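You operate a simulated robot arm through the tools that you are given. There is no shell and no other tool.

You are at the controls of a simulated two-armed robot. One attempt, no reset.

JOB
Top up the soap pot to 900 ml from the jug with the green handle.
Fine: put the jug back and shut the flap. Set down upright: jug with a green handle.

It is judged by the outcome, as a careful person would: the job done as asked, and still so three seconds after it is handed in. It fails if anything else is knocked over, pushed out of place, dropped, spilled or broken.

ROBOT AND FRAMES
Two 7-joint arms with two-finger grippers on one trunk that stands fixed in place. Base frame: the origin is at the foot of the trunk, x ahead of it, y to its left, z up. Units: m, rad, N and s.
The left shoulder is at [0.052, 0.216, 1.375], the right one opposite. With the tool pointing down near the work surface each hand reaches from about 0.14 to 0.82 m from the base axis, measured 20 degrees to its own side. Payload 3.43 kg a hand.
The tool frame of a hand sits at the grasp point between the pads (the TCP): z along the fingers, y along the line on which they close. The tips reach 0.02 m beyond it. The gripper opens to 0.124 m; its body begins 0.093 m behind the TCP.
Orientation is that of the tool frame in the base frame, as [roll, pitch, yaw] about the fixed x, y, z axes, in that order (R = Rz(yaw) Ry(pitch) Rx(roll)). With the fingers straight down and closing along the base's y, the tool's x points along the base's -x, its y along +y and its z along -z.

CONTROLS
- The arms move only by the tool drive_tool. It takes "left_commands", "right_commands" or both (then of equal length, played together; a hand with none holds still); each is a list of rows, each a list of 7 numbers: the shift along the tool's x, y, z in m, then the turn, a rotation vector about the tool's x, y, z in rad, then the opening, from 0 (shut) to 1 (fully open). In form: [[x, y, z, ax, ay, az, fingers], ...]. A call has 1 to 20 rows; each row is the pose to reach, as a shift and turn from the pose commanded when the call began, along the tool's axes at that moment. A row lasts 0.2 s, in which the tool goes at most 0.05 m and 0.15 rad; a call with a longer step from one row to the next is refused whole, and so is a gripper value outside its range. A pose out of reach is approached as far as the arm can. The call stops where the force on the tool passes 90 N (or 10 N more than at its start, if that is more) or the arm is blocked; 0.2 s more then pass. Each finger travels about 0.072 m/s and halts on what it meets, pressing with about 27 N; the grip force reading is that of the motor and also rises with nothing between the fingers. The clock runs only during rows and for 0.2 s after the last one: add rows that repeat a pose to give the fingers time. The reply holds the time, the measured pose of the TCP, the force on the tool along the base axes, the opening and the grip force, in the units named above and with some noise, with the torque about the TCP (base axes, N m) and any sound that the robot's microphone picked up.
- Cameras (640 x 400 px; columns grow to the right, rows downward): "scene" is now at [0.1588, 0.0429, 1.5584]; the picture's right is [0.47, -0.88, 0.00], its down [-0.43, -0.23, -0.88] and it looks along [0.77, 0.41, -0.48] (base axes); focal length 245 px, centre (320, 200). "left" rides on the left gripper at [0.082, -0.014, -0.14] in its tool frame; the picture's right is [0.17, 0.99, 0.00], its down [-0.83, 0.14, -0.54] and it looks along [-0.53, 0.09, 0.84] (tool axes); focal length 243 px, centre (320, 200). "right" rides on the right gripper at [0.082, 0.014, -0.14] in its tool frame; the picture's right is [-0.17, 0.99, 0.00], its down [-0.83, -0.14, -0.54] and it looks along [-0.53, -0.09, 0.84] (tool axes); focal length 243 px, centre (320, 200). There is no depth. A picture from a camera that has moved, and an enlarged one, comes with that camera's place and axes in the base frame and with its lens.
- capture(camera): a new picture of that camera. It takes no simulated time.
- move_column(by): moves the trunk up (or, below 0, down) by that many m; the arms and the scene camera ride with it, the base frame stays. It gives what a move gives, with no picture.
- head_to(pan, tilt): turns the head with the scene camera to pan (to the left, within 1.396 rad either way) and tilt (down, from -0.506 to 1.204), counted from straight ahead of the robot (the tilt from the chest, where the trunk bows). It gives what a move gives.
- close_up(camera, box): a new picture of the part [left, top, right, bottom] of that camera's present view, enlarged. It takes no simulated time.
- sign_off(): hands the job in; it is judged then, once.

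Places have to be worked out from the pictures, the camera data and where the tool is seen. Open the grippers and draw the arms clear of the work before you hand the job in, unless the task says otherwise.

The tools are called after "Request:" by a JSON object that holds its "name" and its "arguments". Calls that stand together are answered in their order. drive_tool: Moves the arms, as the interface text tells. Its arguments: {"type":"object","properties":{"left_commands":{"type":"array","items":{"type":"array","items":{"type":"number"}}},"right_commands":{"type":"array","items":{"type":"array","items":{"type":"number"}}}},"required":[]} The other tools are called the same way: move_column (by) moves the trunk up or down; head_to (pan, tilt) turns the head that bears the scene camera; capture (camera) takes a picture; close_up (camera, box) takes an enlarged picture of a part of a camera's view; sign_off () hands the job in.

At the start:

```text
t: 0.0
left_ee_pos: [0.2856, 0.4262, 1.428]
left_ee_rot: [-3.141, 0.001, -3.141]
left_force: [0.4, -0.2, 0.0]
left_ft_torque: [0.01, -0.01, 0.02]
left_grip_width: 0.1241
left_grasp_force: 0.0
right_ee_pos: [0.4336, 0.0139, 1.2992]
right_ee_rot: [-3.141, 0.003, -3.14]
right_force: [0.7, -1.0, 0.0]
right_ft_torque: [0.03, 0.03, -0.02]
right_grip_width: 0.124
right_grasp_force: 0.1
trunk travel left (down, up): [-0.524, 0.067]
head pan, tilt (commanded): [0.487, 0.503]
```

scene: 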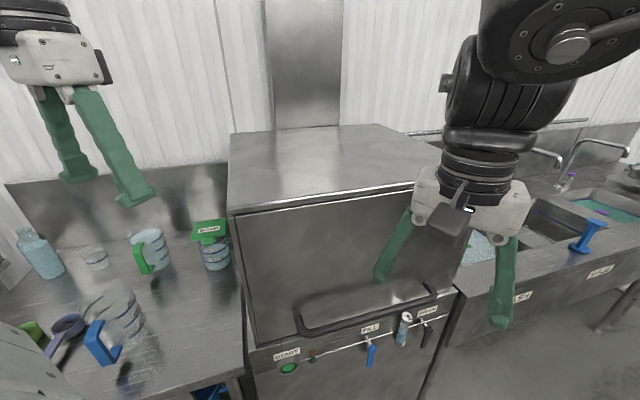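
right: 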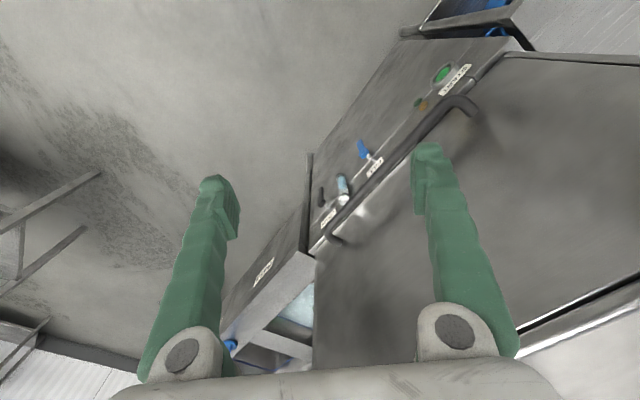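
left: 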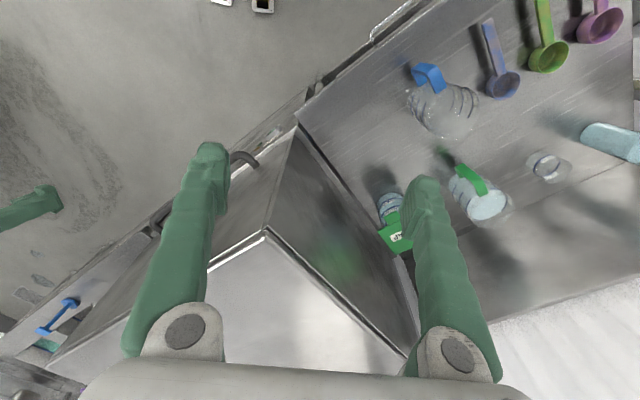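

I'll begin by looking closely at the counter on the left, where the jugs and the pot with the green flap seem to be.

Request:
{"name": "close_up", "arguments": {"camera": "scene", "box": [0, 200, 260, 400]}}

Request:
{"name": "close_up", "arguments": {"camera": "left", "box": [360, 50, 640, 280]}}

Request:
{"name": "close_up", "arguments": {"camera": "scene", "box": [120, 200, 250, 290]}}

```text
2.00 times, centred on (130, 300) of scene
camera zoom: at [0.1588, 0.0429, 1.5584], right [0.47, -0.88, 0.0], down [-0.43, -0.23, -0.88], along [0.77, 0.41, -0.48], focal length 491 px, centre (700, 0)
```

zoom: 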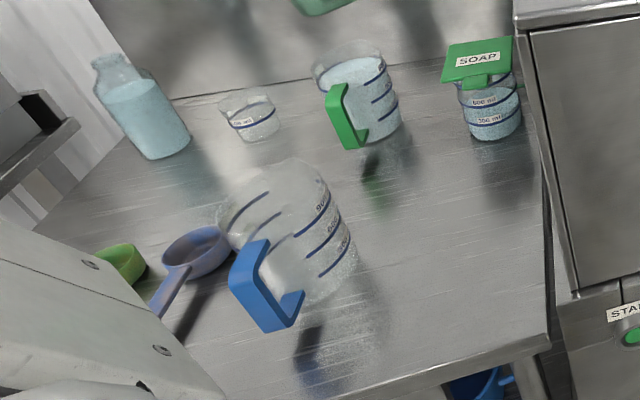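

```text
1.74 times, centred on (500, 165) of left
camera zoom: at [0.2031, 0.4132, 1.5668], right [-0.17, 0.99, 0.0], down [0.83, 0.14, 0.54], along [0.53, 0.09, -0.84], focal length 422 px, centre (7, 261)
```

zoom: 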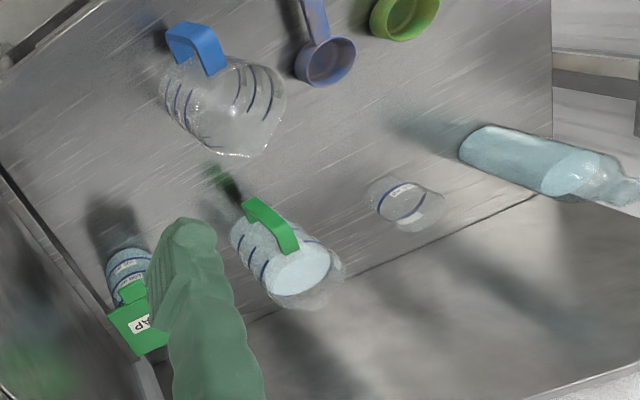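

```text
4.44 times, centred on (185, 245) of scene
camera zoom: at [0.1588, 0.0429, 1.5584], right [0.47, -0.88, 0.0], down [-0.43, -0.23, -0.88], along [0.77, 0.41, -0.48], focal length 1090 px, centre (920, 0)
```

zoom: 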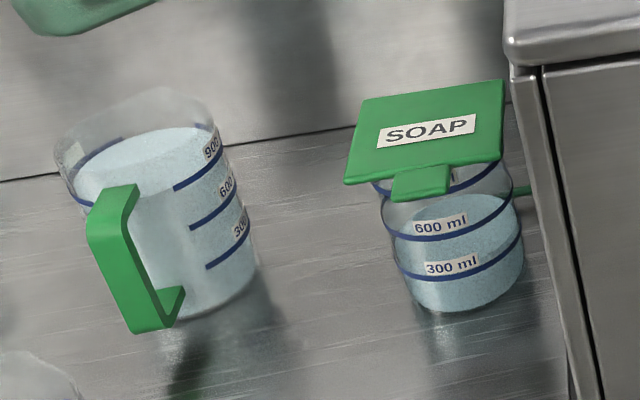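

The soap pot has a hinged green flap with a tab towards us and holds around 600 ml; the green-handled jug is nearly full. I'll turn the head toward the counter for a better view.

Request:
{"name": "head_to", "arguments": {"pan": 0.95, "tilt": 0.6}}

Request:
{"name": "capture", "arguments": {"camera": "scene"}}

```text
t: 0.9
left_ee_pos: [0.2854, 0.4254, 1.4282]
left_ee_rot: [3.141, 0.0, 3.141]
left_force: [1.3, 0.6, -0.4]
left_ft_torque: [-0.01, -0.01, 0.03]
left_grip_width: 0.1241
left_grasp_force: 0.2
right_ee_pos: [0.4326, 0.0129, 1.3003]
right_ee_rot: [3.141, 0.0, 3.139]
right_force: [0.0, 0.3, -0.1]
right_ft_torque: [-0.01, 0.01, 0.01]
right_grip_width: 0.1238
right_grasp_force: 0.0
trunk travel left (down, up): [-0.524, 0.067]
head pan, tilt (commanded): [0.949, 0.6]
```

```text
taken
camera scene: at [0.13, 0.0721, 1.5497], right [0.81, -0.58, 0.0], down [-0.33, -0.46, -0.83], along [0.48, 0.67, -0.56], focal length 245 px, centre (320, 200)
```

scene: 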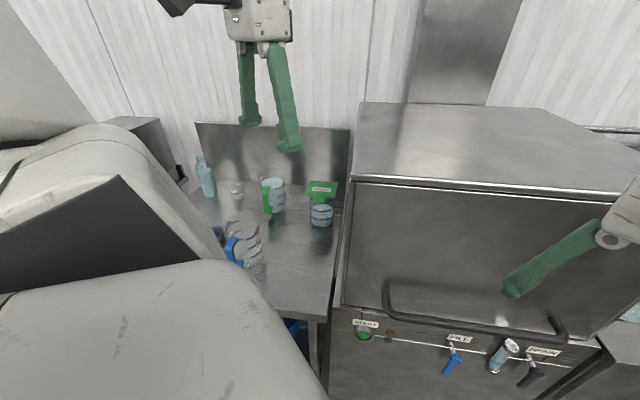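

The counter seems to be at z≈0.87 with the pot near (0.60, 0.72). I'll take enlarged views from this head pose to refine.

Request:
{"name": "close_up", "arguments": {"camera": "scene", "box": [190, 150, 350, 250]}}

Request:
{"name": "close_up", "arguments": {"camera": "scene", "box": [240, 165, 350, 235]}}

Request:
{"name": "capture", "arguments": {"camera": "left"}}

```text
4.00 times, centred on (270, 200) of scene
camera zoom: at [0.13, 0.0721, 1.5497], right [0.81, -0.58, 0.0], down [-0.33, -0.46, -0.83], along [0.48, 0.67, -0.56], focal length 981 px, centre (520, 200)
```

zoom: 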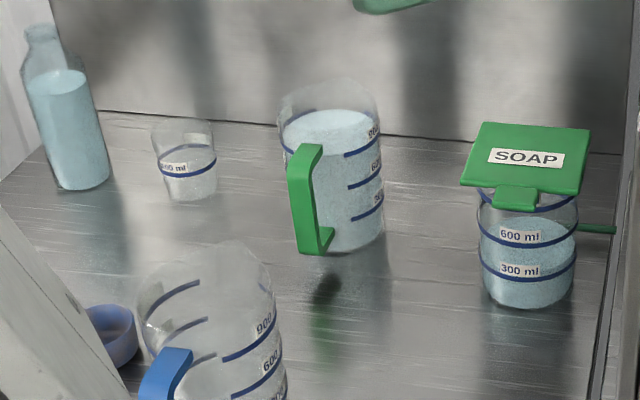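

```text
5.71 times, centred on (295, 200) of scene
camera zoom: at [0.13, 0.0721, 1.5497], right [0.81, -0.58, 0.0], down [-0.33, -0.46, -0.83], along [0.48, 0.67, -0.56], focal length 1402 px, centre (463, 200)
```

zoom: 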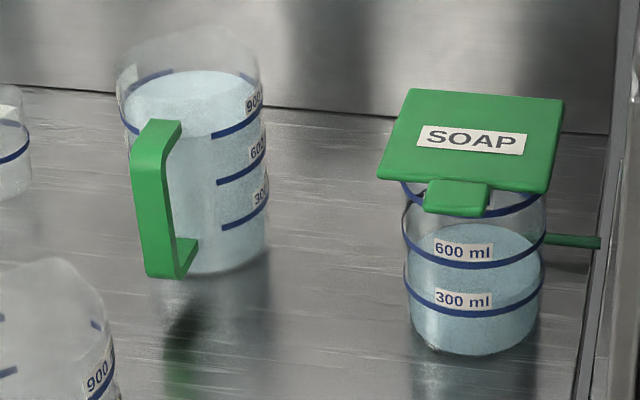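

```text
taken
camera left: at [0.203, 0.4131, 1.5669], right [-0.17, 0.99, 0.0], down [0.83, 0.14, 0.54], along [0.53, 0.09, -0.84], focal length 243 px, centre (320, 200)
```

left: 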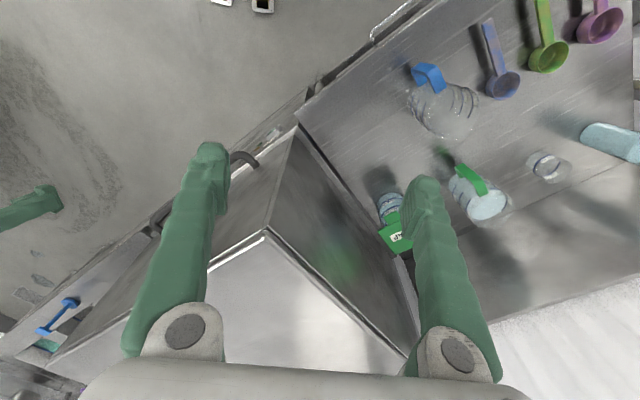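

Triangulating puts the pot near (0.61, 0.74), the jug near (0.50, 0.95) and the counter edge along x+y≈0.75. Before lowering the trunk I'll check where the left arm's elbow is.

Request:
{"name": "head_to", "arguments": {"pan": 1.35, "tilt": 0.75}}

Request:
{"name": "capture", "arguments": {"camera": "scene"}}

Request:
{"name": "capture", "arguments": {"camera": "right"}}

```text
t: 1.8
left_ee_pos: [0.2853, 0.4257, 1.4284]
left_ee_rot: [-3.141, 0.0, 3.14]
left_force: [-1.0, -0.5, 0.2]
left_ft_torque: [0.0, 0.02, -0.02]
left_grip_width: 0.1239
left_grasp_force: 0.0
right_ee_pos: [0.4339, 0.0142, 1.2994]
right_ee_rot: [3.141, 0.002, -3.141]
right_force: [0.2, 0.0, -0.1]
right_ft_torque: [0.01, 0.0, 0.0]
right_grip_width: 0.1237
right_grasp_force: 0.0
trunk travel left (down, up): [-0.524, 0.067]
head pan, tilt (commanded): [1.349, 0.75]
```

```text
taken
camera scene: at [0.0968, 0.0811, 1.5368], right [0.98, -0.22, 0.0], down [-0.15, -0.67, -0.73], along [0.16, 0.71, -0.68], focal length 245 px, centre (320, 200)
```

scene: 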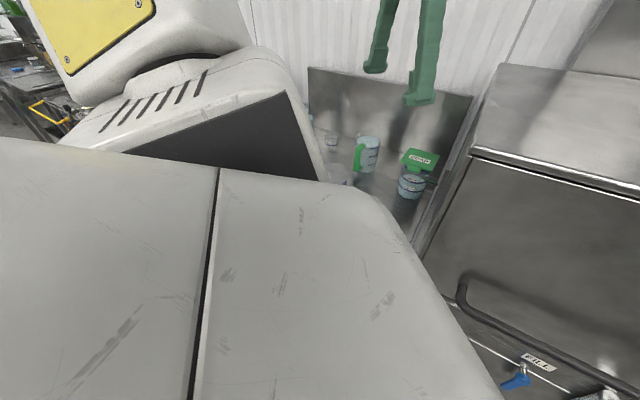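

```text
taken
camera right: at [0.3507, 0.0276, 1.441], right [0.17, 0.99, 0.0], down [0.83, -0.14, 0.54], along [0.53, -0.09, -0.84], focal length 243 px, centre (320, 200)
```

right: 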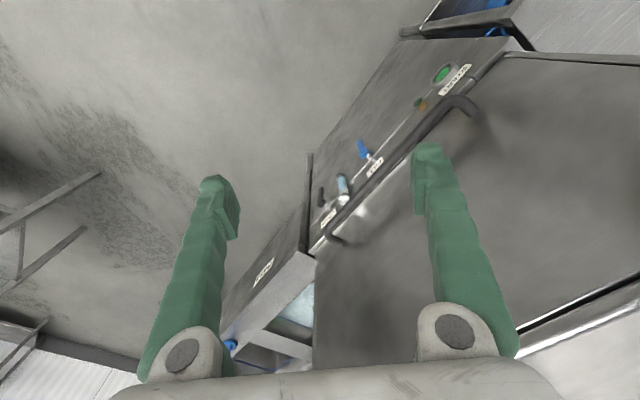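

The left elbow is up near shoulder height, so lowering is safe; I'll lower the trunk by 0.15 m first and check the readings.

Request:
{"name": "move_column", "arguments": {"by": -0.15}}

Request:
{"name": "head_to", "arguments": {"pan": 0.95, "tilt": 0.55}}

Request:
{"name": "capture", "arguments": {"camera": "scene"}}

Request:
{"name": "capture", "arguments": {"camera": "left"}}

```text
t: 3.5
left_ee_pos: [0.303, 0.4254, 1.2623]
left_ee_rot: [-3.138, -0.078, -3.141]
left_force: [-0.2, 0.1, -0.4]
left_ft_torque: [0.03, 0.0, -0.01]
left_grip_width: 0.1239
left_grasp_force: 0.1
right_ee_pos: [0.434, 0.0147, 1.15]
right_ee_rot: [-3.141, 0.002, 3.141]
right_force: [-0.6, -0.1, 0.0]
right_ft_torque: [0.02, 0.03, 0.0]
right_grip_width: 0.1239
right_grasp_force: 0.0
trunk travel left (down, up): [-0.374, 0.217]
head pan, tilt (commanded): [1.349, 0.75]
```

```text
t: 4.4
left_ee_pos: [0.3019, 0.4255, 1.2619]
left_ee_rot: [-3.139, -0.077, -3.142]
left_force: [0.2, 0.0, 0.0]
left_ft_torque: [0.0, -0.01, -0.02]
left_grip_width: 0.124
left_grasp_force: 0.0
right_ee_pos: [0.4339, 0.0149, 1.1498]
right_ee_rot: [3.141, 0.0, -3.141]
right_force: [0.6, -0.5, 0.5]
right_ft_torque: [0.0, -0.03, 0.0]
right_grip_width: 0.124
right_grasp_force: 0.1
trunk travel left (down, up): [-0.374, 0.217]
head pan, tilt (commanded): [0.949, 0.55]
```

```text
taken
camera scene: at [0.1908, 0.0734, 1.3893], right [0.81, -0.58, 0.0], down [-0.3, -0.43, -0.85], along [0.5, 0.69, -0.52], focal length 245 px, centre (320, 200)
```

scene: 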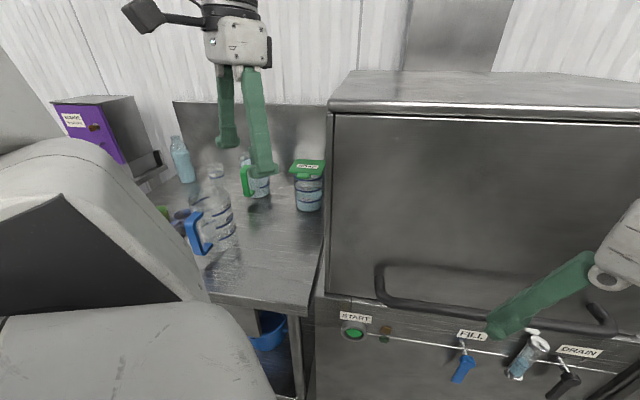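

```text
taken
camera left: at [0.2311, 0.4131, 1.406], right [-0.17, 0.99, 0.01], down [0.87, 0.14, 0.47], along [0.47, 0.09, -0.88], focal length 243 px, centre (320, 200)
```

left: 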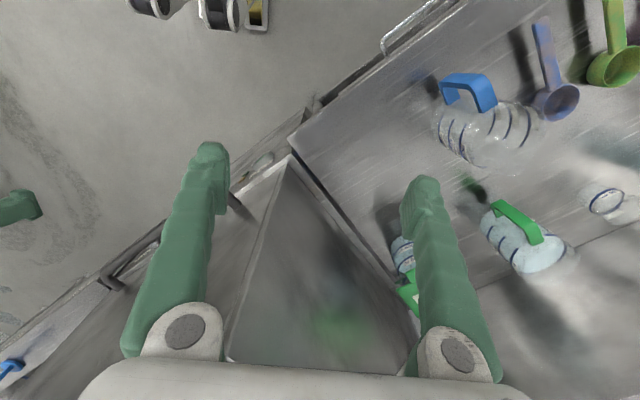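

Lowering went fine, and the camera is now lower. I'll lower another 0.12 m for a better side view and reach.

Request:
{"name": "move_column", "arguments": {"by": -0.12}}

Request:
{"name": "capture", "arguments": {"camera": "scene"}}

Request:
{"name": "capture", "arguments": {"camera": "right"}}

```text
t: 5.9
left_ee_pos: [0.3026, 0.4253, 1.141]
left_ee_rot: [-3.139, -0.076, 3.141]
left_force: [0.2, 1.2, -0.5]
left_ft_torque: [0.0, -0.02, 0.01]
left_grip_width: 0.124
left_grasp_force: 0.0
right_ee_pos: [0.4335, 0.0142, 1.0308]
right_ee_rot: [3.141, 0.0, 3.141]
right_force: [0.6, -0.8, 0.0]
right_ft_torque: [0.01, -0.02, 0.01]
right_grip_width: 0.1241
right_grasp_force: 0.1
trunk travel left (down, up): [-0.254, 0.337]
head pan, tilt (commanded): [0.949, 0.55]
```

```text
taken
camera scene: at [0.2218, 0.0733, 1.2691], right [0.81, -0.58, 0.0], down [-0.3, -0.42, -0.85], along [0.5, 0.69, -0.52], focal length 245 px, centre (320, 200)
```

scene: 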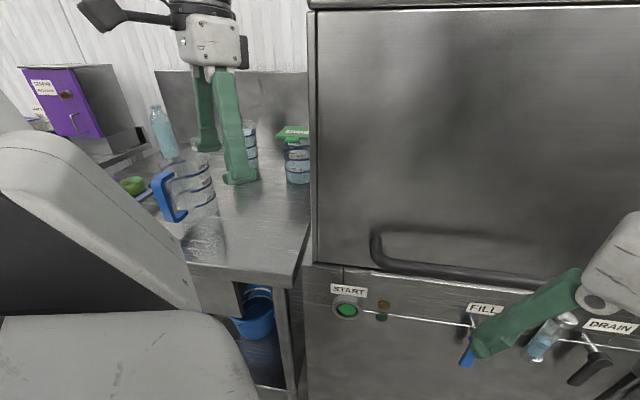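

```text
taken
camera right: at [0.3502, 0.0276, 1.1714], right [0.17, 0.99, 0.0], down [0.83, -0.14, 0.54], along [0.53, -0.09, -0.84], focal length 243 px, centre (320, 200)
```

right: 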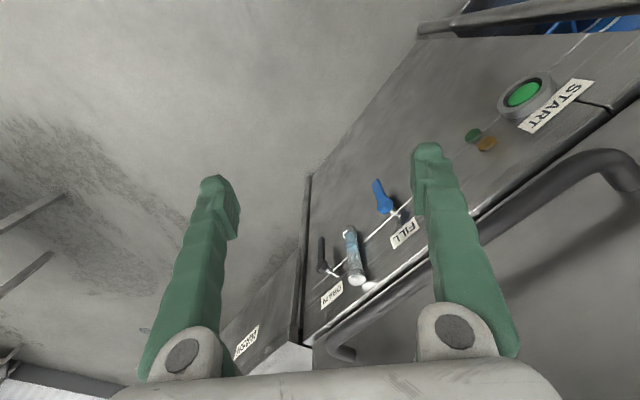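

I'll enlarge the current view of the pot and jugs.

Request:
{"name": "close_up", "arguments": {"camera": "scene", "box": [220, 110, 320, 190]}}

Request:
{"name": "close_up", "arguments": {"camera": "scene", "box": [90, 80, 320, 250]}}

Request:
{"name": "capture", "arguments": {"camera": "left"}}

```text
5.00 times, centred on (270, 150) of scene
camera zoom: at [0.2218, 0.0733, 1.2691], right [0.81, -0.58, 0.0], down [-0.3, -0.42, -0.85], along [0.5, 0.69, -0.52], focal length 1226 px, centre (570, 450)
```

zoom: 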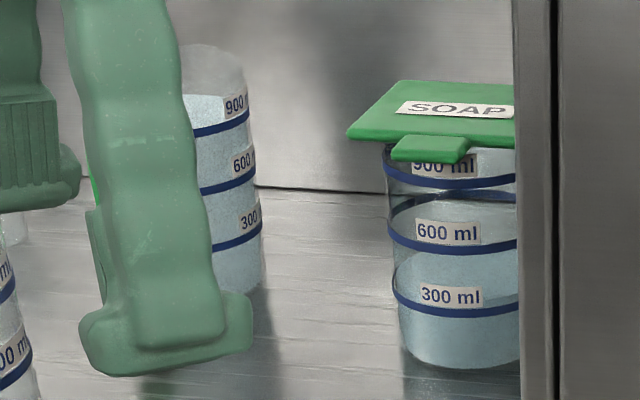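

```text
2.35 times, centred on (205, 165) of scene
camera zoom: at [0.2218, 0.0733, 1.2691], right [0.81, -0.58, 0.0], down [-0.3, -0.42, -0.85], along [0.5, 0.69, -0.52], focal length 577 px, centre (591, 282)
```

zoom: 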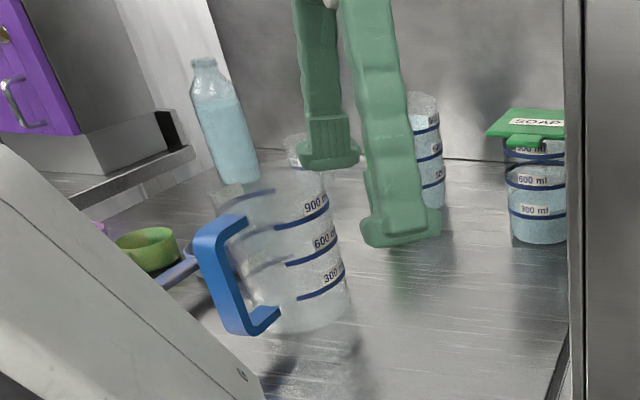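

```text
taken
camera left: at [0.2306, 0.4129, 1.2861], right [-0.17, 0.99, 0.01], down [0.87, 0.14, 0.47], along [0.47, 0.09, -0.88], focal length 243 px, centre (320, 200)
```

left: 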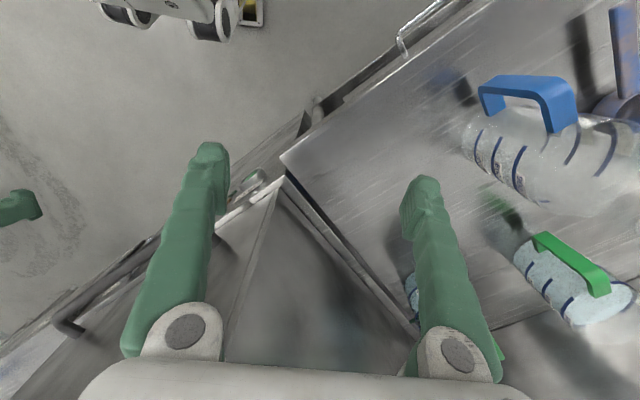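

The pot shows just under the 600 ml ring. I'll zoom the left wrist camera at the green jug to work out its handle direction.

Request:
{"name": "close_up", "arguments": {"camera": "left", "box": [400, 60, 640, 330]}}

Request:
{"name": "close_up", "arguments": {"camera": "left", "box": [480, 210, 640, 330]}}

```text
1.48 times, centred on (520, 195) of left
camera zoom: at [0.2306, 0.4129, 1.2861], right [-0.17, 0.99, 0.01], down [0.87, 0.14, 0.47], along [0.47, 0.09, -0.88], focal length 359 px, centre (24, 207)
```

zoom: 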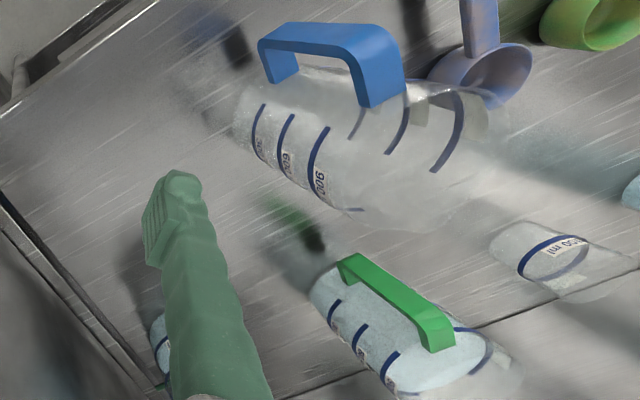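

```text
3.33 times, centred on (560, 270) of left
camera zoom: at [0.2306, 0.4129, 1.2861], right [-0.17, 0.99, 0.01], down [0.87, 0.14, 0.47], along [0.47, 0.09, -0.88], focal length 809 px, centre (-480, -33)
```

zoom: 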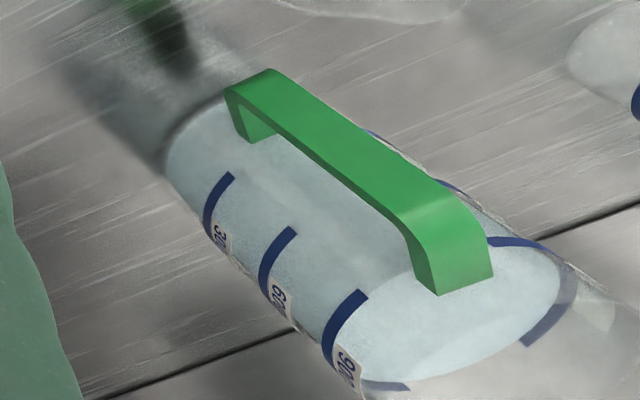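

I've located the tab at about (0.54, 0.66, 1.05), the pot centre near (0.60, 0.71), the green handle bar near (0.42, 0.855) spanning z 0.93–1.03, and the blue jug near (0.265, 0.715). First I move the left hand over the counter between these, closing the fingers on the way.

Request:
{"name": "drive_tool", "arguments": {"left_commands": [[-0.017, 0.024, -0.006, 0, 0, 0, 0.8], [-0.034, 0.049, -0.011, 0, 0, 0, 0.6], [-0.05, 0.073, -0.017, 0, 0, 0, 0.4], [-0.067, 0.097, -0.022, 0, 0, 0, 0.2], [-0.084, 0.121, -0.028, 0, 0, 0, 0.0], [-0.1, 0.146, -0.033, 0, 0, 0, 0.0], [-0.117, 0.17, -0.039, 0, 0, 0, 0.0]]}}

Request:
{"name": "capture", "arguments": {"camera": "scene"}}

Request:
{"name": "capture", "arguments": {"camera": "left"}}

```text
t: 7.5
left_ee_pos: [0.4203, 0.5935, 1.1226]
left_ee_rot: [-3.14, -0.073, 3.141]
left_force: [0.6, -0.2, 0.1]
left_ft_torque: [-0.01, 0.02, 0.01]
left_grip_width: 0.0001
left_grasp_force: 26.3
left hand out of reach, approached as far as the arm can: row 1, 2, 3, 4, 5, 6, 7
right_ee_pos: [0.4344, 0.0146, 1.0302]
right_ee_rot: [-3.141, -0.001, 3.14]
right_force: [0.7, 0.6, 0.9]
right_ft_torque: [0.0, 0.02, 0.02]
right_grip_width: 0.1242
right_grasp_force: 0.1
trunk travel left (down, up): [-0.254, 0.337]
head pan, tilt (commanded): [0.949, 0.55]
```

```text
taken
camera scene: at [0.223, 0.0739, 1.2688], right [0.81, -0.58, 0.0], down [-0.3, -0.43, -0.85], along [0.5, 0.69, -0.52], focal length 245 px, centre (320, 200)
```

scene: 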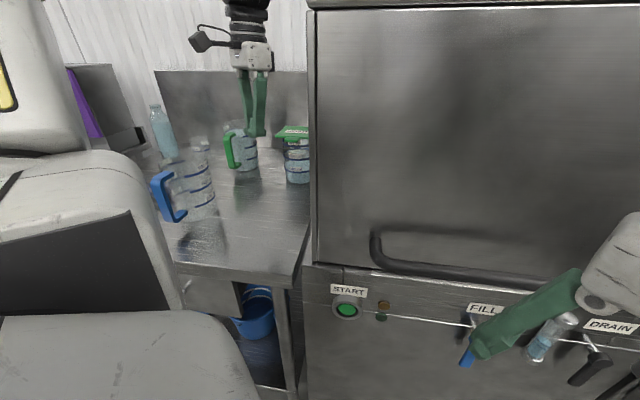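

```text
taken
camera left: at [0.3488, 0.5809, 1.2675], right [-0.17, 0.99, 0.01], down [0.87, 0.14, 0.48], along [0.47, 0.09, -0.88], focal length 243 px, centre (320, 200)
```

left: 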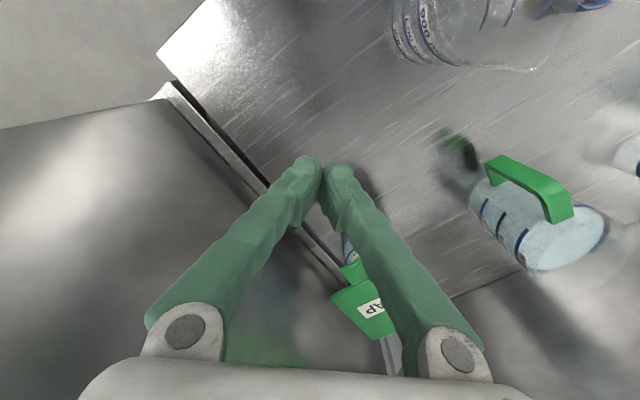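

The arm can't hold the tool straight down that high at this trunk height, so the command offset needs care. I'll bring the command down to where the hand actually is and yaw 30° to the left.

Request:
{"name": "drive_tool", "arguments": {"left_commands": [[-0.007, 0.001, 0.02, 0, 0, -0.131, 0], [-0.014, 0.002, 0.04, 0, 0, -0.262, 0], [-0.02, 0.003, 0.06, 0, 0, -0.393, 0], [-0.027, 0.004, 0.077, 0, 0, -0.524, 0]]}}

```text
t: 8.5
left_ee_pos: [0.4403, 0.5985, 1.044]
left_ee_rot: [3.106, -0.068, -2.613]
left_force: [0.3, 0.6, -0.2]
left_ft_torque: [0.01, 0.01, -0.04]
left_grip_width: 0.0002
left_grasp_force: 26.9
right_ee_pos: [0.434, 0.015, 1.0287]
right_ee_rot: [-3.141, -0.001, -3.14]
right_force: [0.4, 0.0, 0.1]
right_ft_torque: [-0.06, -0.05, 0.0]
right_grip_width: 0.1238
right_grasp_force: 0.1
trunk travel left (down, up): [-0.254, 0.337]
head pan, tilt (commanded): [0.949, 0.55]
```

The command now matches the real pose (yaw 30°). Next I pitch the tool up so the closed fingers point forward with about 20° downward slope.

Request:
{"name": "drive_tool", "arguments": {"left_commands": [[0, 0, 0, 0, -0.13, 0, 0], [0, 0, 0, 0, -0.26, 0, 0], [0, 0, 0, 0, -0.39, 0, 0], [0, 0, 0, 0, -0.52, 0, 0], [0, 0, 0, 0, -0.65, 0, 0], [0, 0, 0, 0, -0.78, 0, 0], [0, 0, 0, 0, -0.91, 0, 0], [0, 0, 0, 0, -1.04, 0, 0], [0, 0, 0, 0, -1.17, 0, 0], [0, 0, 0, 0, -1.3, 0, 0]]}}

Request:
{"name": "capture", "arguments": {"camera": "scene"}}

Request:
{"name": "capture", "arguments": {"camera": "left"}}

```text
t: 10.7
left_ee_pos: [0.4765, 0.649, 1.0556]
left_ee_rot: [2.991, 1.221, -2.755]
left_force: [1.8, -0.9, 2.4]
left_ft_torque: [-0.09, 0.26, 0.19]
left_grip_width: 0.0001
left_grasp_force: 26.9
left hand out of reach, approached as far as the arm can: row 7, 8, 9, 10
right_ee_pos: [0.4344, 0.0149, 1.0295]
right_ee_rot: [-3.14, -0.002, 3.141]
right_force: [-0.6, 0.9, -0.6]
right_ft_torque: [-0.08, -0.01, 0.03]
right_grip_width: 0.1239
right_grasp_force: 0.0
trunk travel left (down, up): [-0.254, 0.337]
head pan, tilt (commanded): [0.949, 0.55]
```

```text
taken
camera scene: at [0.2227, 0.0748, 1.2688], right [0.81, -0.58, 0.0], down [-0.3, -0.43, -0.85], along [0.5, 0.69, -0.52], focal length 245 px, centre (320, 200)
```

scene: 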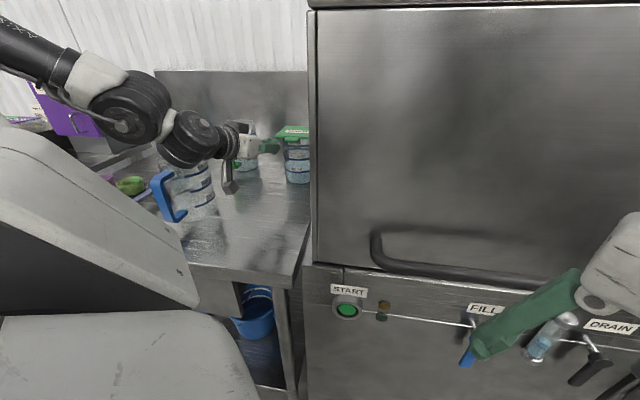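

```text
taken
camera left: at [0.3439, 0.5595, 1.0246], right [-0.55, 0.83, -0.11], down [-0.24, -0.04, 0.97], along [0.8, 0.56, 0.22], focal length 243 px, centre (320, 200)
```

left: 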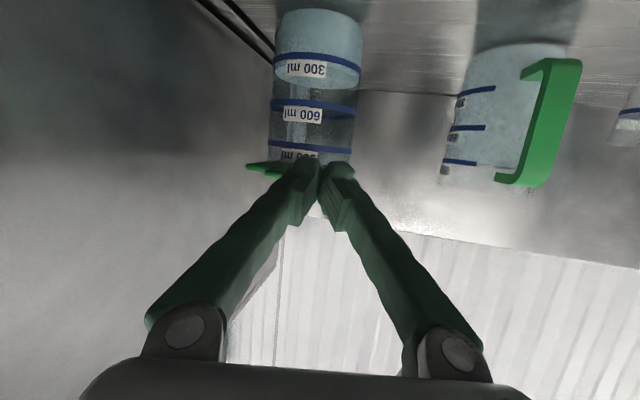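

The hand was pushed a bit forward since it couldn't fold that close; now the wrist camera gives a side view of the pot. I'll zoom in to check clearances to the blue jug and the tab, and read the level.

Request:
{"name": "close_up", "arguments": {"camera": "left", "box": [230, 0, 410, 220]}}

Request:
{"name": "close_up", "arguments": {"camera": "scene", "box": [130, 80, 320, 240]}}

```text
1.82 times, centred on (320, 110) of left
camera zoom: at [0.3439, 0.5595, 1.0246], right [-0.55, 0.83, -0.11], down [-0.24, -0.04, 0.97], along [0.8, 0.56, 0.22], focal length 441 px, centre (320, 364)
```

zoom: 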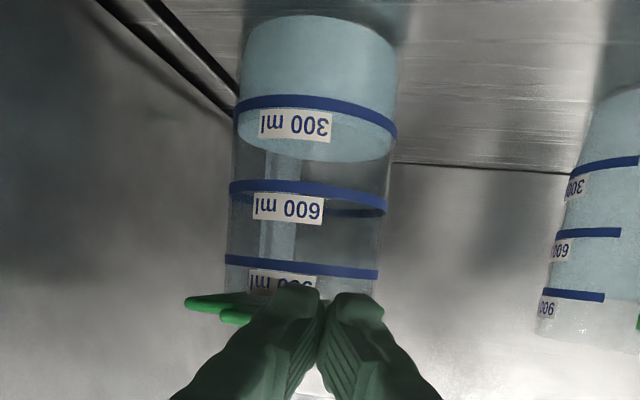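

```text
2.50 times, centred on (225, 160) of scene
camera zoom: at [0.2227, 0.0748, 1.2688], right [0.81, -0.58, 0.0], down [-0.3, -0.43, -0.85], along [0.5, 0.69, -0.52], focal length 613 px, centre (558, 300)
```

zoom: 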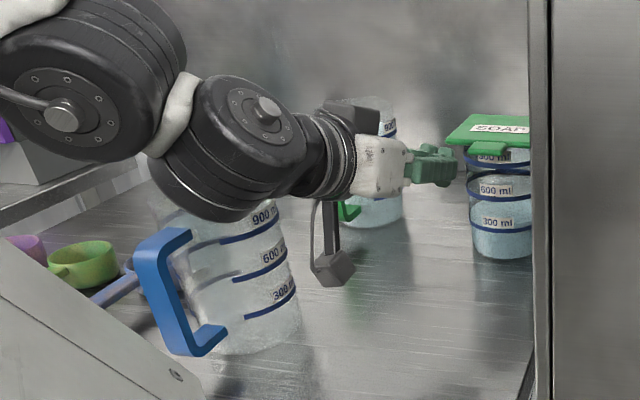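

The level reads only slightly above 300 ml from this clearer side view, and the tab is about 5 cm ahead and 2.5 cm to the right of my fingertips, at z≈1.05. The blue jug is untouched; I'll drop the tips below the tab height and shift right, staying in front of the tab.

Request:
{"name": "drive_tool", "arguments": {"left_commands": [[0.009, -0.0085, 0.006, 0, 0, 0, 0], [0.017, -0.017, 0.014, 0, 0, 0, 0], [0.0259, -0.0256, 0.0234, 0, 0, 0, 0]]}}

Request:
{"name": "capture", "arguments": {"camera": "left"}}

Request:
{"name": "close_up", "arguments": {"camera": "scene", "box": [200, 100, 330, 200]}}

```text
t: 11.5
left_ee_pos: [0.5027, 0.6325, 1.0272]
left_ee_rot: [3.029, 1.231, -2.726]
left_force: [0.0, -0.5, 0.1]
left_ft_torque: [0.02, -0.01, -0.01]
left_grip_width: 0.0
left_grasp_force: 27.6
right_ee_pos: [0.4336, 0.0137, 1.029]
right_ee_rot: [3.141, -0.001, 3.141]
right_force: [0.4, 0.3, -0.1]
right_ft_torque: [0.02, 0.03, -0.04]
right_grip_width: 0.1243
right_grasp_force: 0.0
trunk travel left (down, up): [-0.254, 0.337]
head pan, tilt (commanded): [0.949, 0.55]
```

```text
taken
camera left: at [0.3711, 0.5434, 0.9948], right [-0.54, 0.83, -0.12], down [-0.25, -0.03, 0.97], along [0.8, 0.56, 0.23], focal length 243 px, centre (320, 200)
```

left: 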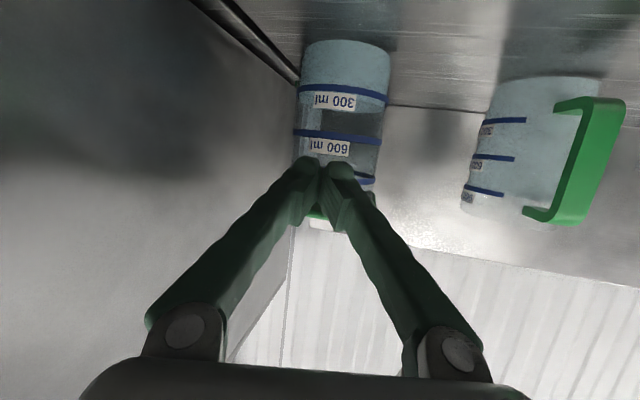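

```text
4.00 times, centred on (265, 150) of scene
camera zoom: at [0.2229, 0.0733, 1.2689], right [0.81, -0.58, 0.0], down [-0.3, -0.42, -0.85], along [0.5, 0.69, -0.52], focal length 981 px, centre (540, 400)
```

zoom: 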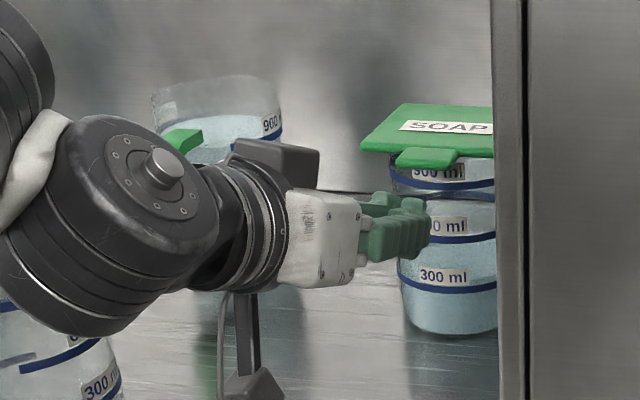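

To settle the level reading I'll zoom tightly on the pot in both views.

Request:
{"name": "close_up", "arguments": {"camera": "scene", "box": [275, 120, 335, 190]}}

Request:
{"name": "close_up", "arguments": {"camera": "left", "box": [280, 20, 420, 220]}}

```text
5.71 times, centred on (305, 155) of scene
camera zoom: at [0.2229, 0.0733, 1.2689], right [0.81, -0.58, 0.0], down [-0.3, -0.42, -0.85], along [0.5, 0.69, -0.52], focal length 1402 px, centre (406, 457)
```

zoom: 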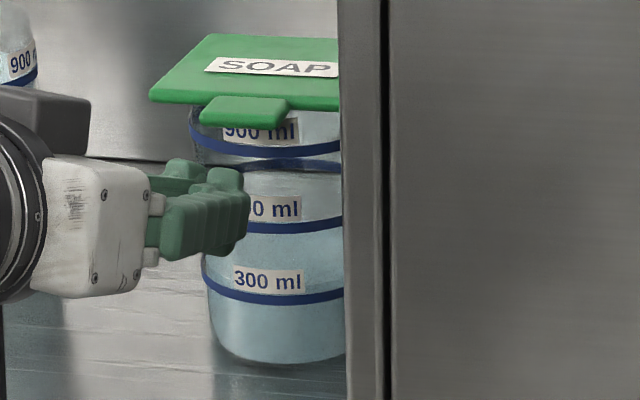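

```text
2.00 times, centred on (350, 120) of left
camera zoom: at [0.3711, 0.5434, 0.9948], right [-0.54, 0.83, -0.12], down [-0.25, -0.03, 0.97], along [0.8, 0.56, 0.23], focal length 485 px, centre (260, 360)
```

zoom: 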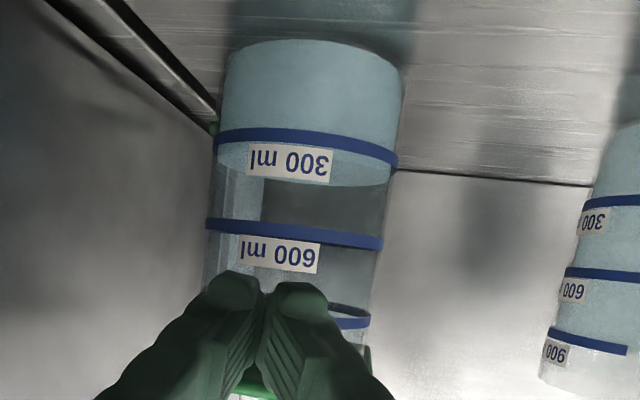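

The side view confirms the pot holds roughly 350 ml, and the jug a bit over 900. My tips are about 1.5 cm below the tab; I'll slide forward under it, just short of the pot wall.

Request:
{"name": "drive_tool", "arguments": {"left_commands": [[-0.0042, 0.0005, 0.0105, 0, 0, 0, 0], [-0.0083, 0.001, 0.021, 0, 0, 0, 0], [-0.0118, 0.0014, 0.0319, 0, 0, 0, 0]]}}

Request:
{"name": "close_up", "arguments": {"camera": "scene", "box": [255, 110, 335, 190]}}

Request:
{"name": "capture", "arguments": {"camera": "left"}}

```text
t: 12.3
left_ee_pos: [0.5307, 0.6502, 1.0284]
left_ee_rot: [3.033, 1.23, -2.722]
left_force: [-0.1, 0.1, -0.5]
left_ft_torque: [0.02, -0.01, -0.03]
left_grip_width: 0.0
left_grasp_force: 27.4
right_ee_pos: [0.4331, 0.0147, 1.0303]
right_ee_rot: [-3.14, 0.0, -3.14]
right_force: [-0.3, 0.4, 0.7]
right_ft_torque: [0.03, 0.01, 0.0]
right_grip_width: 0.1241
right_grasp_force: 0.1
trunk travel left (down, up): [-0.254, 0.337]
head pan, tilt (commanded): [0.949, 0.55]
```

```text
5.00 times, centred on (295, 150) of scene
camera zoom: at [0.2224, 0.0736, 1.2689], right [0.81, -0.58, 0.0], down [-0.3, -0.43, -0.85], along [0.5, 0.69, -0.52], focal length 1226 px, centre (445, 450)
```

zoom: 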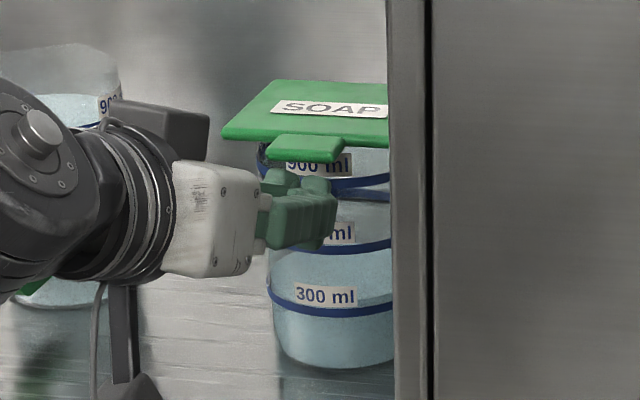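

```text
taken
camera left: at [0.3988, 0.5613, 0.996], right [-0.54, 0.83, -0.12], down [-0.25, -0.03, 0.97], along [0.8, 0.55, 0.23], focal length 243 px, centre (320, 200)
```

left: 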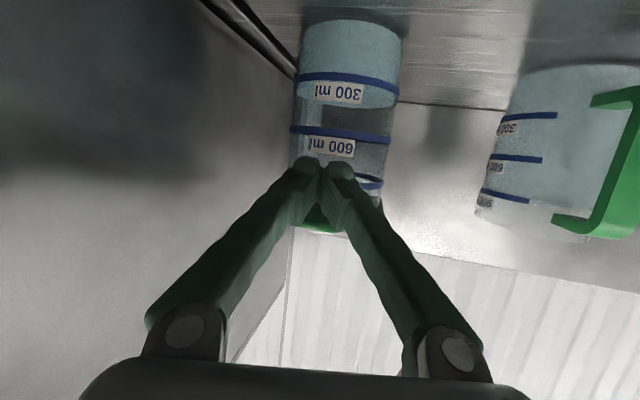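

The tips are now under the tab with about 1.5–2 cm vertical clearance. I lift straight up by 3.5 cm in small steps to catch the tab.

Request:
{"name": "drive_tool", "arguments": {"left_commands": [[-0.0094, 0.0004, -0.0033, 0, 0, 0, 0], [-0.0188, 0.0007, -0.0066, 0, 0, 0, 0], [-0.0264, 0.001, -0.0093, 0, 0, 0, 0], [-0.033, 0.0013, -0.0116, 0, 0, 0, 0]]}}

Request:
{"name": "close_up", "arguments": {"camera": "scene", "box": [255, 110, 335, 190]}}

Request:
{"name": "capture", "arguments": {"camera": "left"}}

```text
t: 13.3
left_ee_pos: [0.5306, 0.6509, 1.0641]
left_ee_rot: [3.034, 1.23, -2.721]
left_force: [0.7, 0.8, 0.3]
left_ft_torque: [0.02, 0.01, 0.0]
left_grip_width: 0.0
left_grasp_force: 27.0
right_ee_pos: [0.4321, 0.0133, 1.0304]
right_ee_rot: [3.141, 0.001, -3.141]
right_force: [-0.1, -0.2, -0.6]
right_ft_torque: [-0.03, 0.0, -0.03]
right_grip_width: 0.124
right_grasp_force: 0.1
trunk travel left (down, up): [-0.254, 0.337]
head pan, tilt (commanded): [0.949, 0.55]
```

```text
5.00 times, centred on (295, 150) of scene
camera zoom: at [0.2221, 0.0732, 1.269], right [0.81, -0.58, 0.0], down [-0.3, -0.42, -0.85], along [0.5, 0.69, -0.52], focal length 1226 px, centre (445, 450)
```

zoom: 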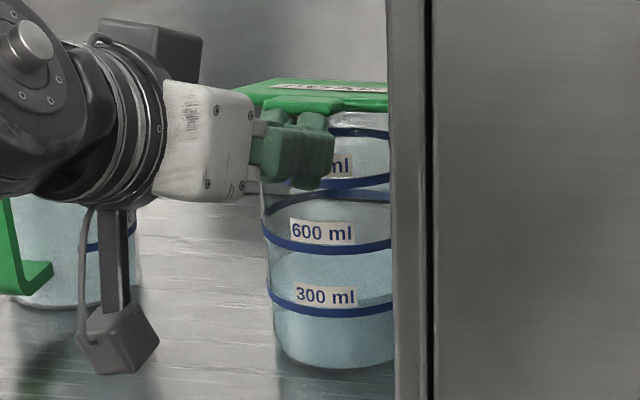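

```text
taken
camera left: at [0.3989, 0.5609, 1.031], right [-0.54, 0.83, -0.12], down [-0.25, -0.03, 0.97], along [0.8, 0.56, 0.23], focal length 243 px, centre (320, 200)
```

left: 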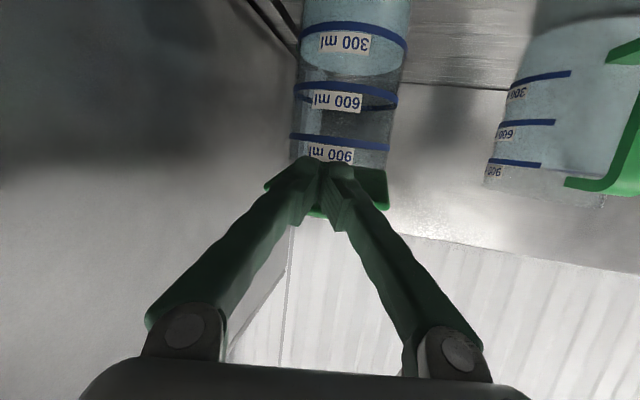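

The flap is lifting on my fingertips. I continue along an arc about the rear hinge to roughly 40°.

Request:
{"name": "drive_tool", "arguments": {"left_commands": [[-0.0125, 0.0015, -0.0003, 0, 0, 0, 0], [-0.0251, 0.003, -0.0007, 0, 0, 0, 0], [-0.036, 0.0045, 0.0003, 0, 0, 0, 0], [-0.047, 0.0061, 0.0014, 0, 0, 0, 0], [-0.058, 0.008, 0.0035, 0, 0, 0, 0], [-0.068, 0.0098, 0.0057, 0, 0, 0, 0]]}}

Request:
{"name": "capture", "arguments": {"camera": "scene"}}

Request:
{"name": "capture", "arguments": {"camera": "left"}}

```text
t: 14.7
left_ee_pos: [0.5523, 0.6705, 1.1254]
left_ee_rot: [3.031, 1.231, -2.725]
left_force: [0.3, 0.7, 0.7]
left_ft_torque: [-0.01, 0.0, 0.02]
left_grip_width: 0.0004
left_grasp_force: 27.3
right_ee_pos: [0.4333, 0.0148, 1.0295]
right_ee_rot: [3.141, 0.001, -3.141]
right_force: [0.4, 0.1, 0.2]
right_ft_torque: [0.0, 0.0, 0.02]
right_grip_width: 0.1239
right_grasp_force: 0.2
trunk travel left (down, up): [-0.254, 0.337]
head pan, tilt (commanded): [0.949, 0.55]
```

```text
taken
camera scene: at [0.2221, 0.0734, 1.269], right [0.81, -0.58, 0.0], down [-0.3, -0.42, -0.85], along [0.5, 0.69, -0.52], focal length 245 px, centre (320, 200)
```

scene: 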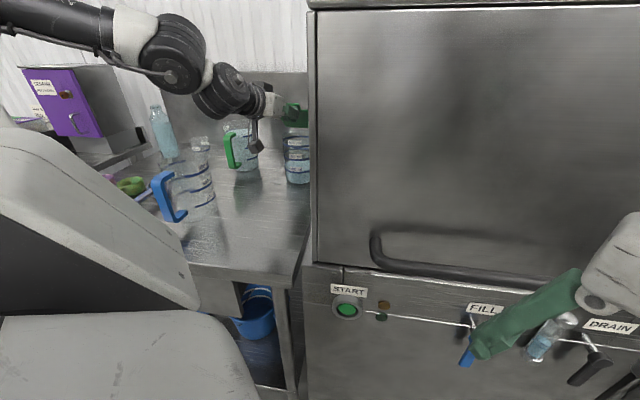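

```text
taken
camera left: at [0.4193, 0.5812, 1.0924], right [-0.54, 0.83, -0.12], down [-0.25, -0.03, 0.97], along [0.8, 0.56, 0.23], focal length 243 px, centre (320, 200)
```

left: 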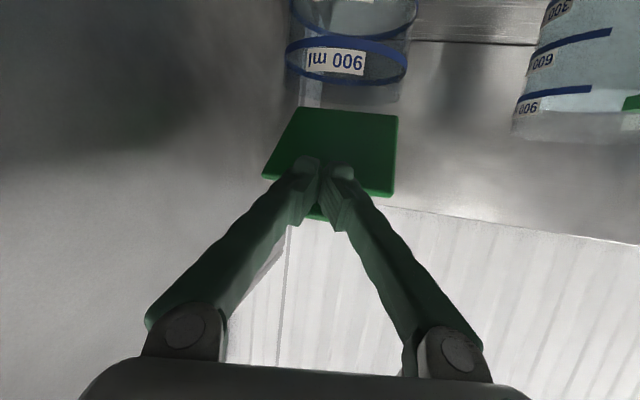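

The flap is at roughly 40–50° and following well. I continue the arc until it's just past vertical.

Request:
{"name": "drive_tool", "arguments": {"left_commands": [[-0.0187, 0.0046, 0.0098, 0, 0, 0, 0], [-0.0357, 0.0095, 0.0212, 0, 0, 0, 0], [-0.0492, 0.0147, 0.036, 0, 0, 0, 0], [-0.0608, 0.0198, 0.0514, 0, 0, 0, 0], [-0.0663, 0.0239, 0.0658, 0, 0, 0, 0], [-0.0701, 0.0276, 0.0788, 0, 0, 0, 0]]}}

Request:
{"name": "capture", "arguments": {"camera": "left"}}

Request:
{"name": "close_up", "arguments": {"camera": "scene", "box": [220, 60, 330, 190]}}

```text
t: 16.1
left_ee_pos: [0.6236, 0.7428, 1.1657]
left_ee_rot: [3.031, 1.228, -2.726]
left_force: [0.6, -0.8, -1.0]
left_ft_torque: [0.02, 0.0, 0.01]
left_grip_width: 0.0002
left_grasp_force: 26.7
right_ee_pos: [0.4346, 0.0146, 1.0295]
right_ee_rot: [-3.142, 0.0, 3.141]
right_force: [0.1, -0.1, 0.5]
right_ft_torque: [-0.03, 0.02, -0.01]
right_grip_width: 0.1239
right_grasp_force: 0.1
trunk travel left (down, up): [-0.254, 0.337]
head pan, tilt (commanded): [0.949, 0.55]
```

```text
taken
camera left: at [0.4916, 0.6538, 1.1337], right [-0.54, 0.83, -0.12], down [-0.25, -0.03, 0.97], along [0.8, 0.55, 0.22], focal length 243 px, centre (320, 200)
```

left: 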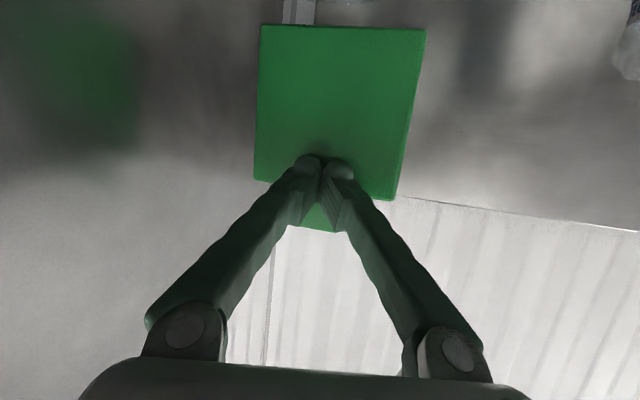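

```text
3.08 times, centred on (275, 125) of scene
camera zoom: at [0.2226, 0.0739, 1.2689], right [0.81, -0.58, 0.0], down [-0.3, -0.43, -0.85], along [0.5, 0.69, -0.52], focal length 755 px, centre (458, 431)
```

zoom: 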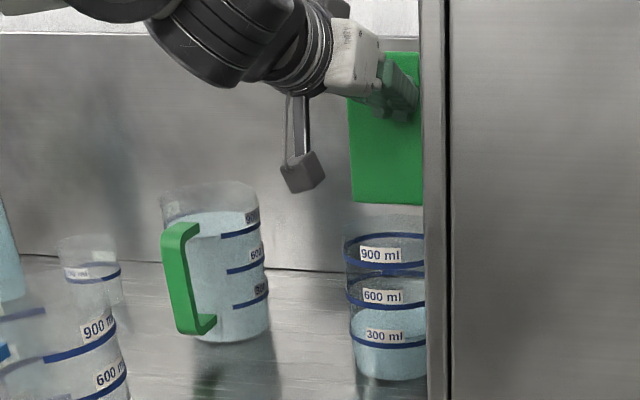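

The flap looks about vertical. I push a little further back so it leans past vertical against its stop.

Request:
{"name": "drive_tool", "arguments": {"left_commands": [[-0.003, 0.003, 0.011, 0, 0, 0, 0], [-0.0055, 0.006, 0.022, 0, 0, 0, 0], [-0.0081, 0.009, 0.033, 0, 0, 0, 0]]}}

Request:
{"name": "capture", "arguments": {"camera": "left"}}

Request:
{"name": "close_up", "arguments": {"camera": "scene", "box": [220, 60, 330, 190]}}

```text
t: 16.9
left_ee_pos: [0.648, 0.7687, 1.1639]
left_ee_rot: [3.031, 1.229, -2.724]
left_force: [-0.3, 0.1, -1.0]
left_ft_torque: [-0.01, 0.0, -0.02]
left_grip_width: 0.0
left_grasp_force: 27.3
right_ee_pos: [0.4331, 0.0146, 1.0297]
right_ee_rot: [3.141, 0.0, 3.141]
right_force: [-0.4, 0.3, 0.6]
right_ft_torque: [0.01, -0.01, -0.01]
right_grip_width: 0.1241
right_grasp_force: 0.1
trunk travel left (down, up): [-0.254, 0.337]
head pan, tilt (commanded): [0.949, 0.55]
```

```text
taken
camera left: at [0.5163, 0.6791, 1.1309], right [-0.54, 0.83, -0.12], down [-0.25, -0.03, 0.97], along [0.8, 0.55, 0.22], focal length 243 px, centre (320, 200)
```

left: 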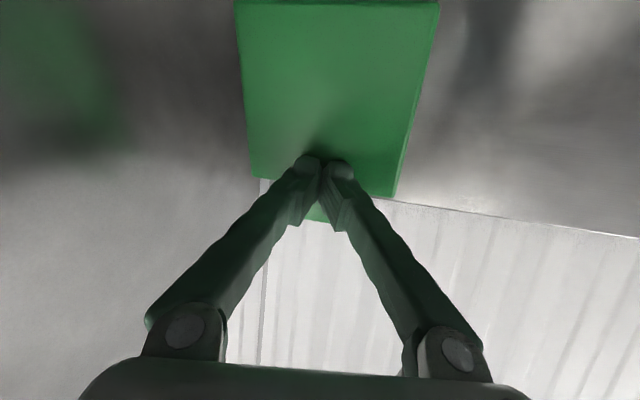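

```text
3.08 times, centred on (275, 125) of scene
camera zoom: at [0.2225, 0.0737, 1.2689], right [0.81, -0.58, 0.0], down [-0.3, -0.43, -0.85], along [0.5, 0.69, -0.52], focal length 755 px, centre (458, 431)
```

zoom: 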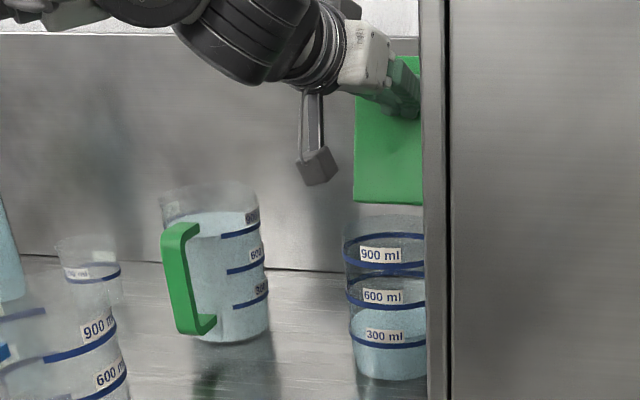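

No resistance yet, and the flap appears ~15° past vertical. I'll back off the fingers and see whether it stays open.

Request:
{"name": "drive_tool", "arguments": {"left_commands": [[0.004, -0.005, -0.014, 0, 0, 0, 0], [0.008, -0.01, -0.028, 0, 0, 0, 0], [0.012, -0.015, -0.045, 0, 0, 0, 0], [0.018, -0.02, -0.065, 0, 0, 0, 0]]}}

Request:
{"name": "capture", "arguments": {"camera": "left"}}

Request:
{"name": "close_up", "arguments": {"camera": "scene", "box": [220, 60, 330, 190]}}

```text
t: 17.9
left_ee_pos: [0.5994, 0.7158, 1.1688]
left_ee_rot: [3.031, 1.229, -2.723]
left_force: [-0.5, -0.3, 0.7]
left_ft_torque: [0.02, 0.01, -0.04]
left_grip_width: 0.0001
left_grasp_force: 26.7
right_ee_pos: [0.4339, 0.0142, 1.0307]
right_ee_rot: [-3.141, 0.003, -3.141]
right_force: [0.3, -0.2, -0.7]
right_ft_torque: [-0.02, -0.02, 0.02]
right_grip_width: 0.1242
right_grasp_force: 0.2
trunk travel left (down, up): [-0.254, 0.337]
head pan, tilt (commanded): [0.949, 0.55]
```

```text
taken
camera left: at [0.4668, 0.6267, 1.1357], right [-0.54, 0.83, -0.12], down [-0.25, -0.03, 0.97], along [0.8, 0.56, 0.23], focal length 243 px, centre (320, 200)
```

left: 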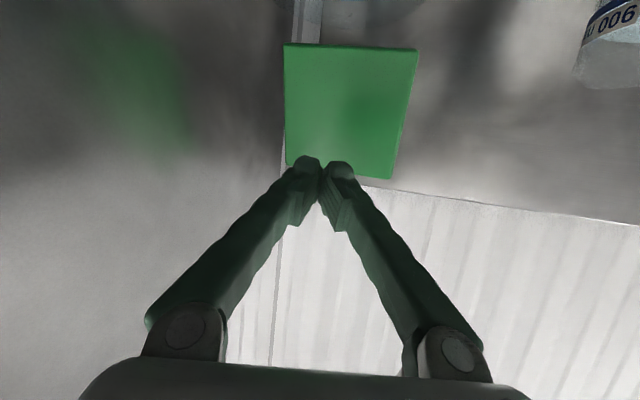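

```text
3.08 times, centred on (275, 125) of scene
camera zoom: at [0.2217, 0.073, 1.2691], right [0.81, -0.58, 0.0], down [-0.3, -0.42, -0.85], along [0.5, 0.69, -0.52], focal length 755 px, centre (458, 431)
```

zoom: 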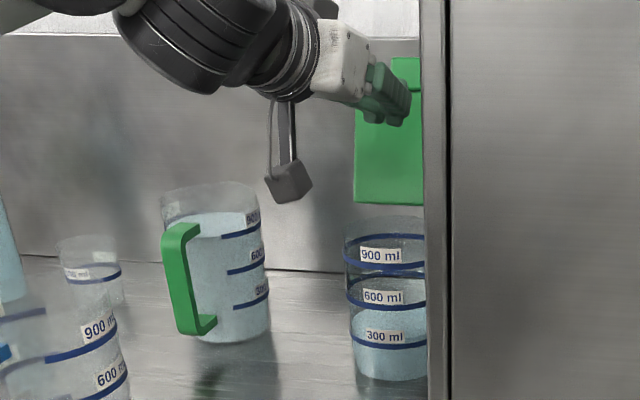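

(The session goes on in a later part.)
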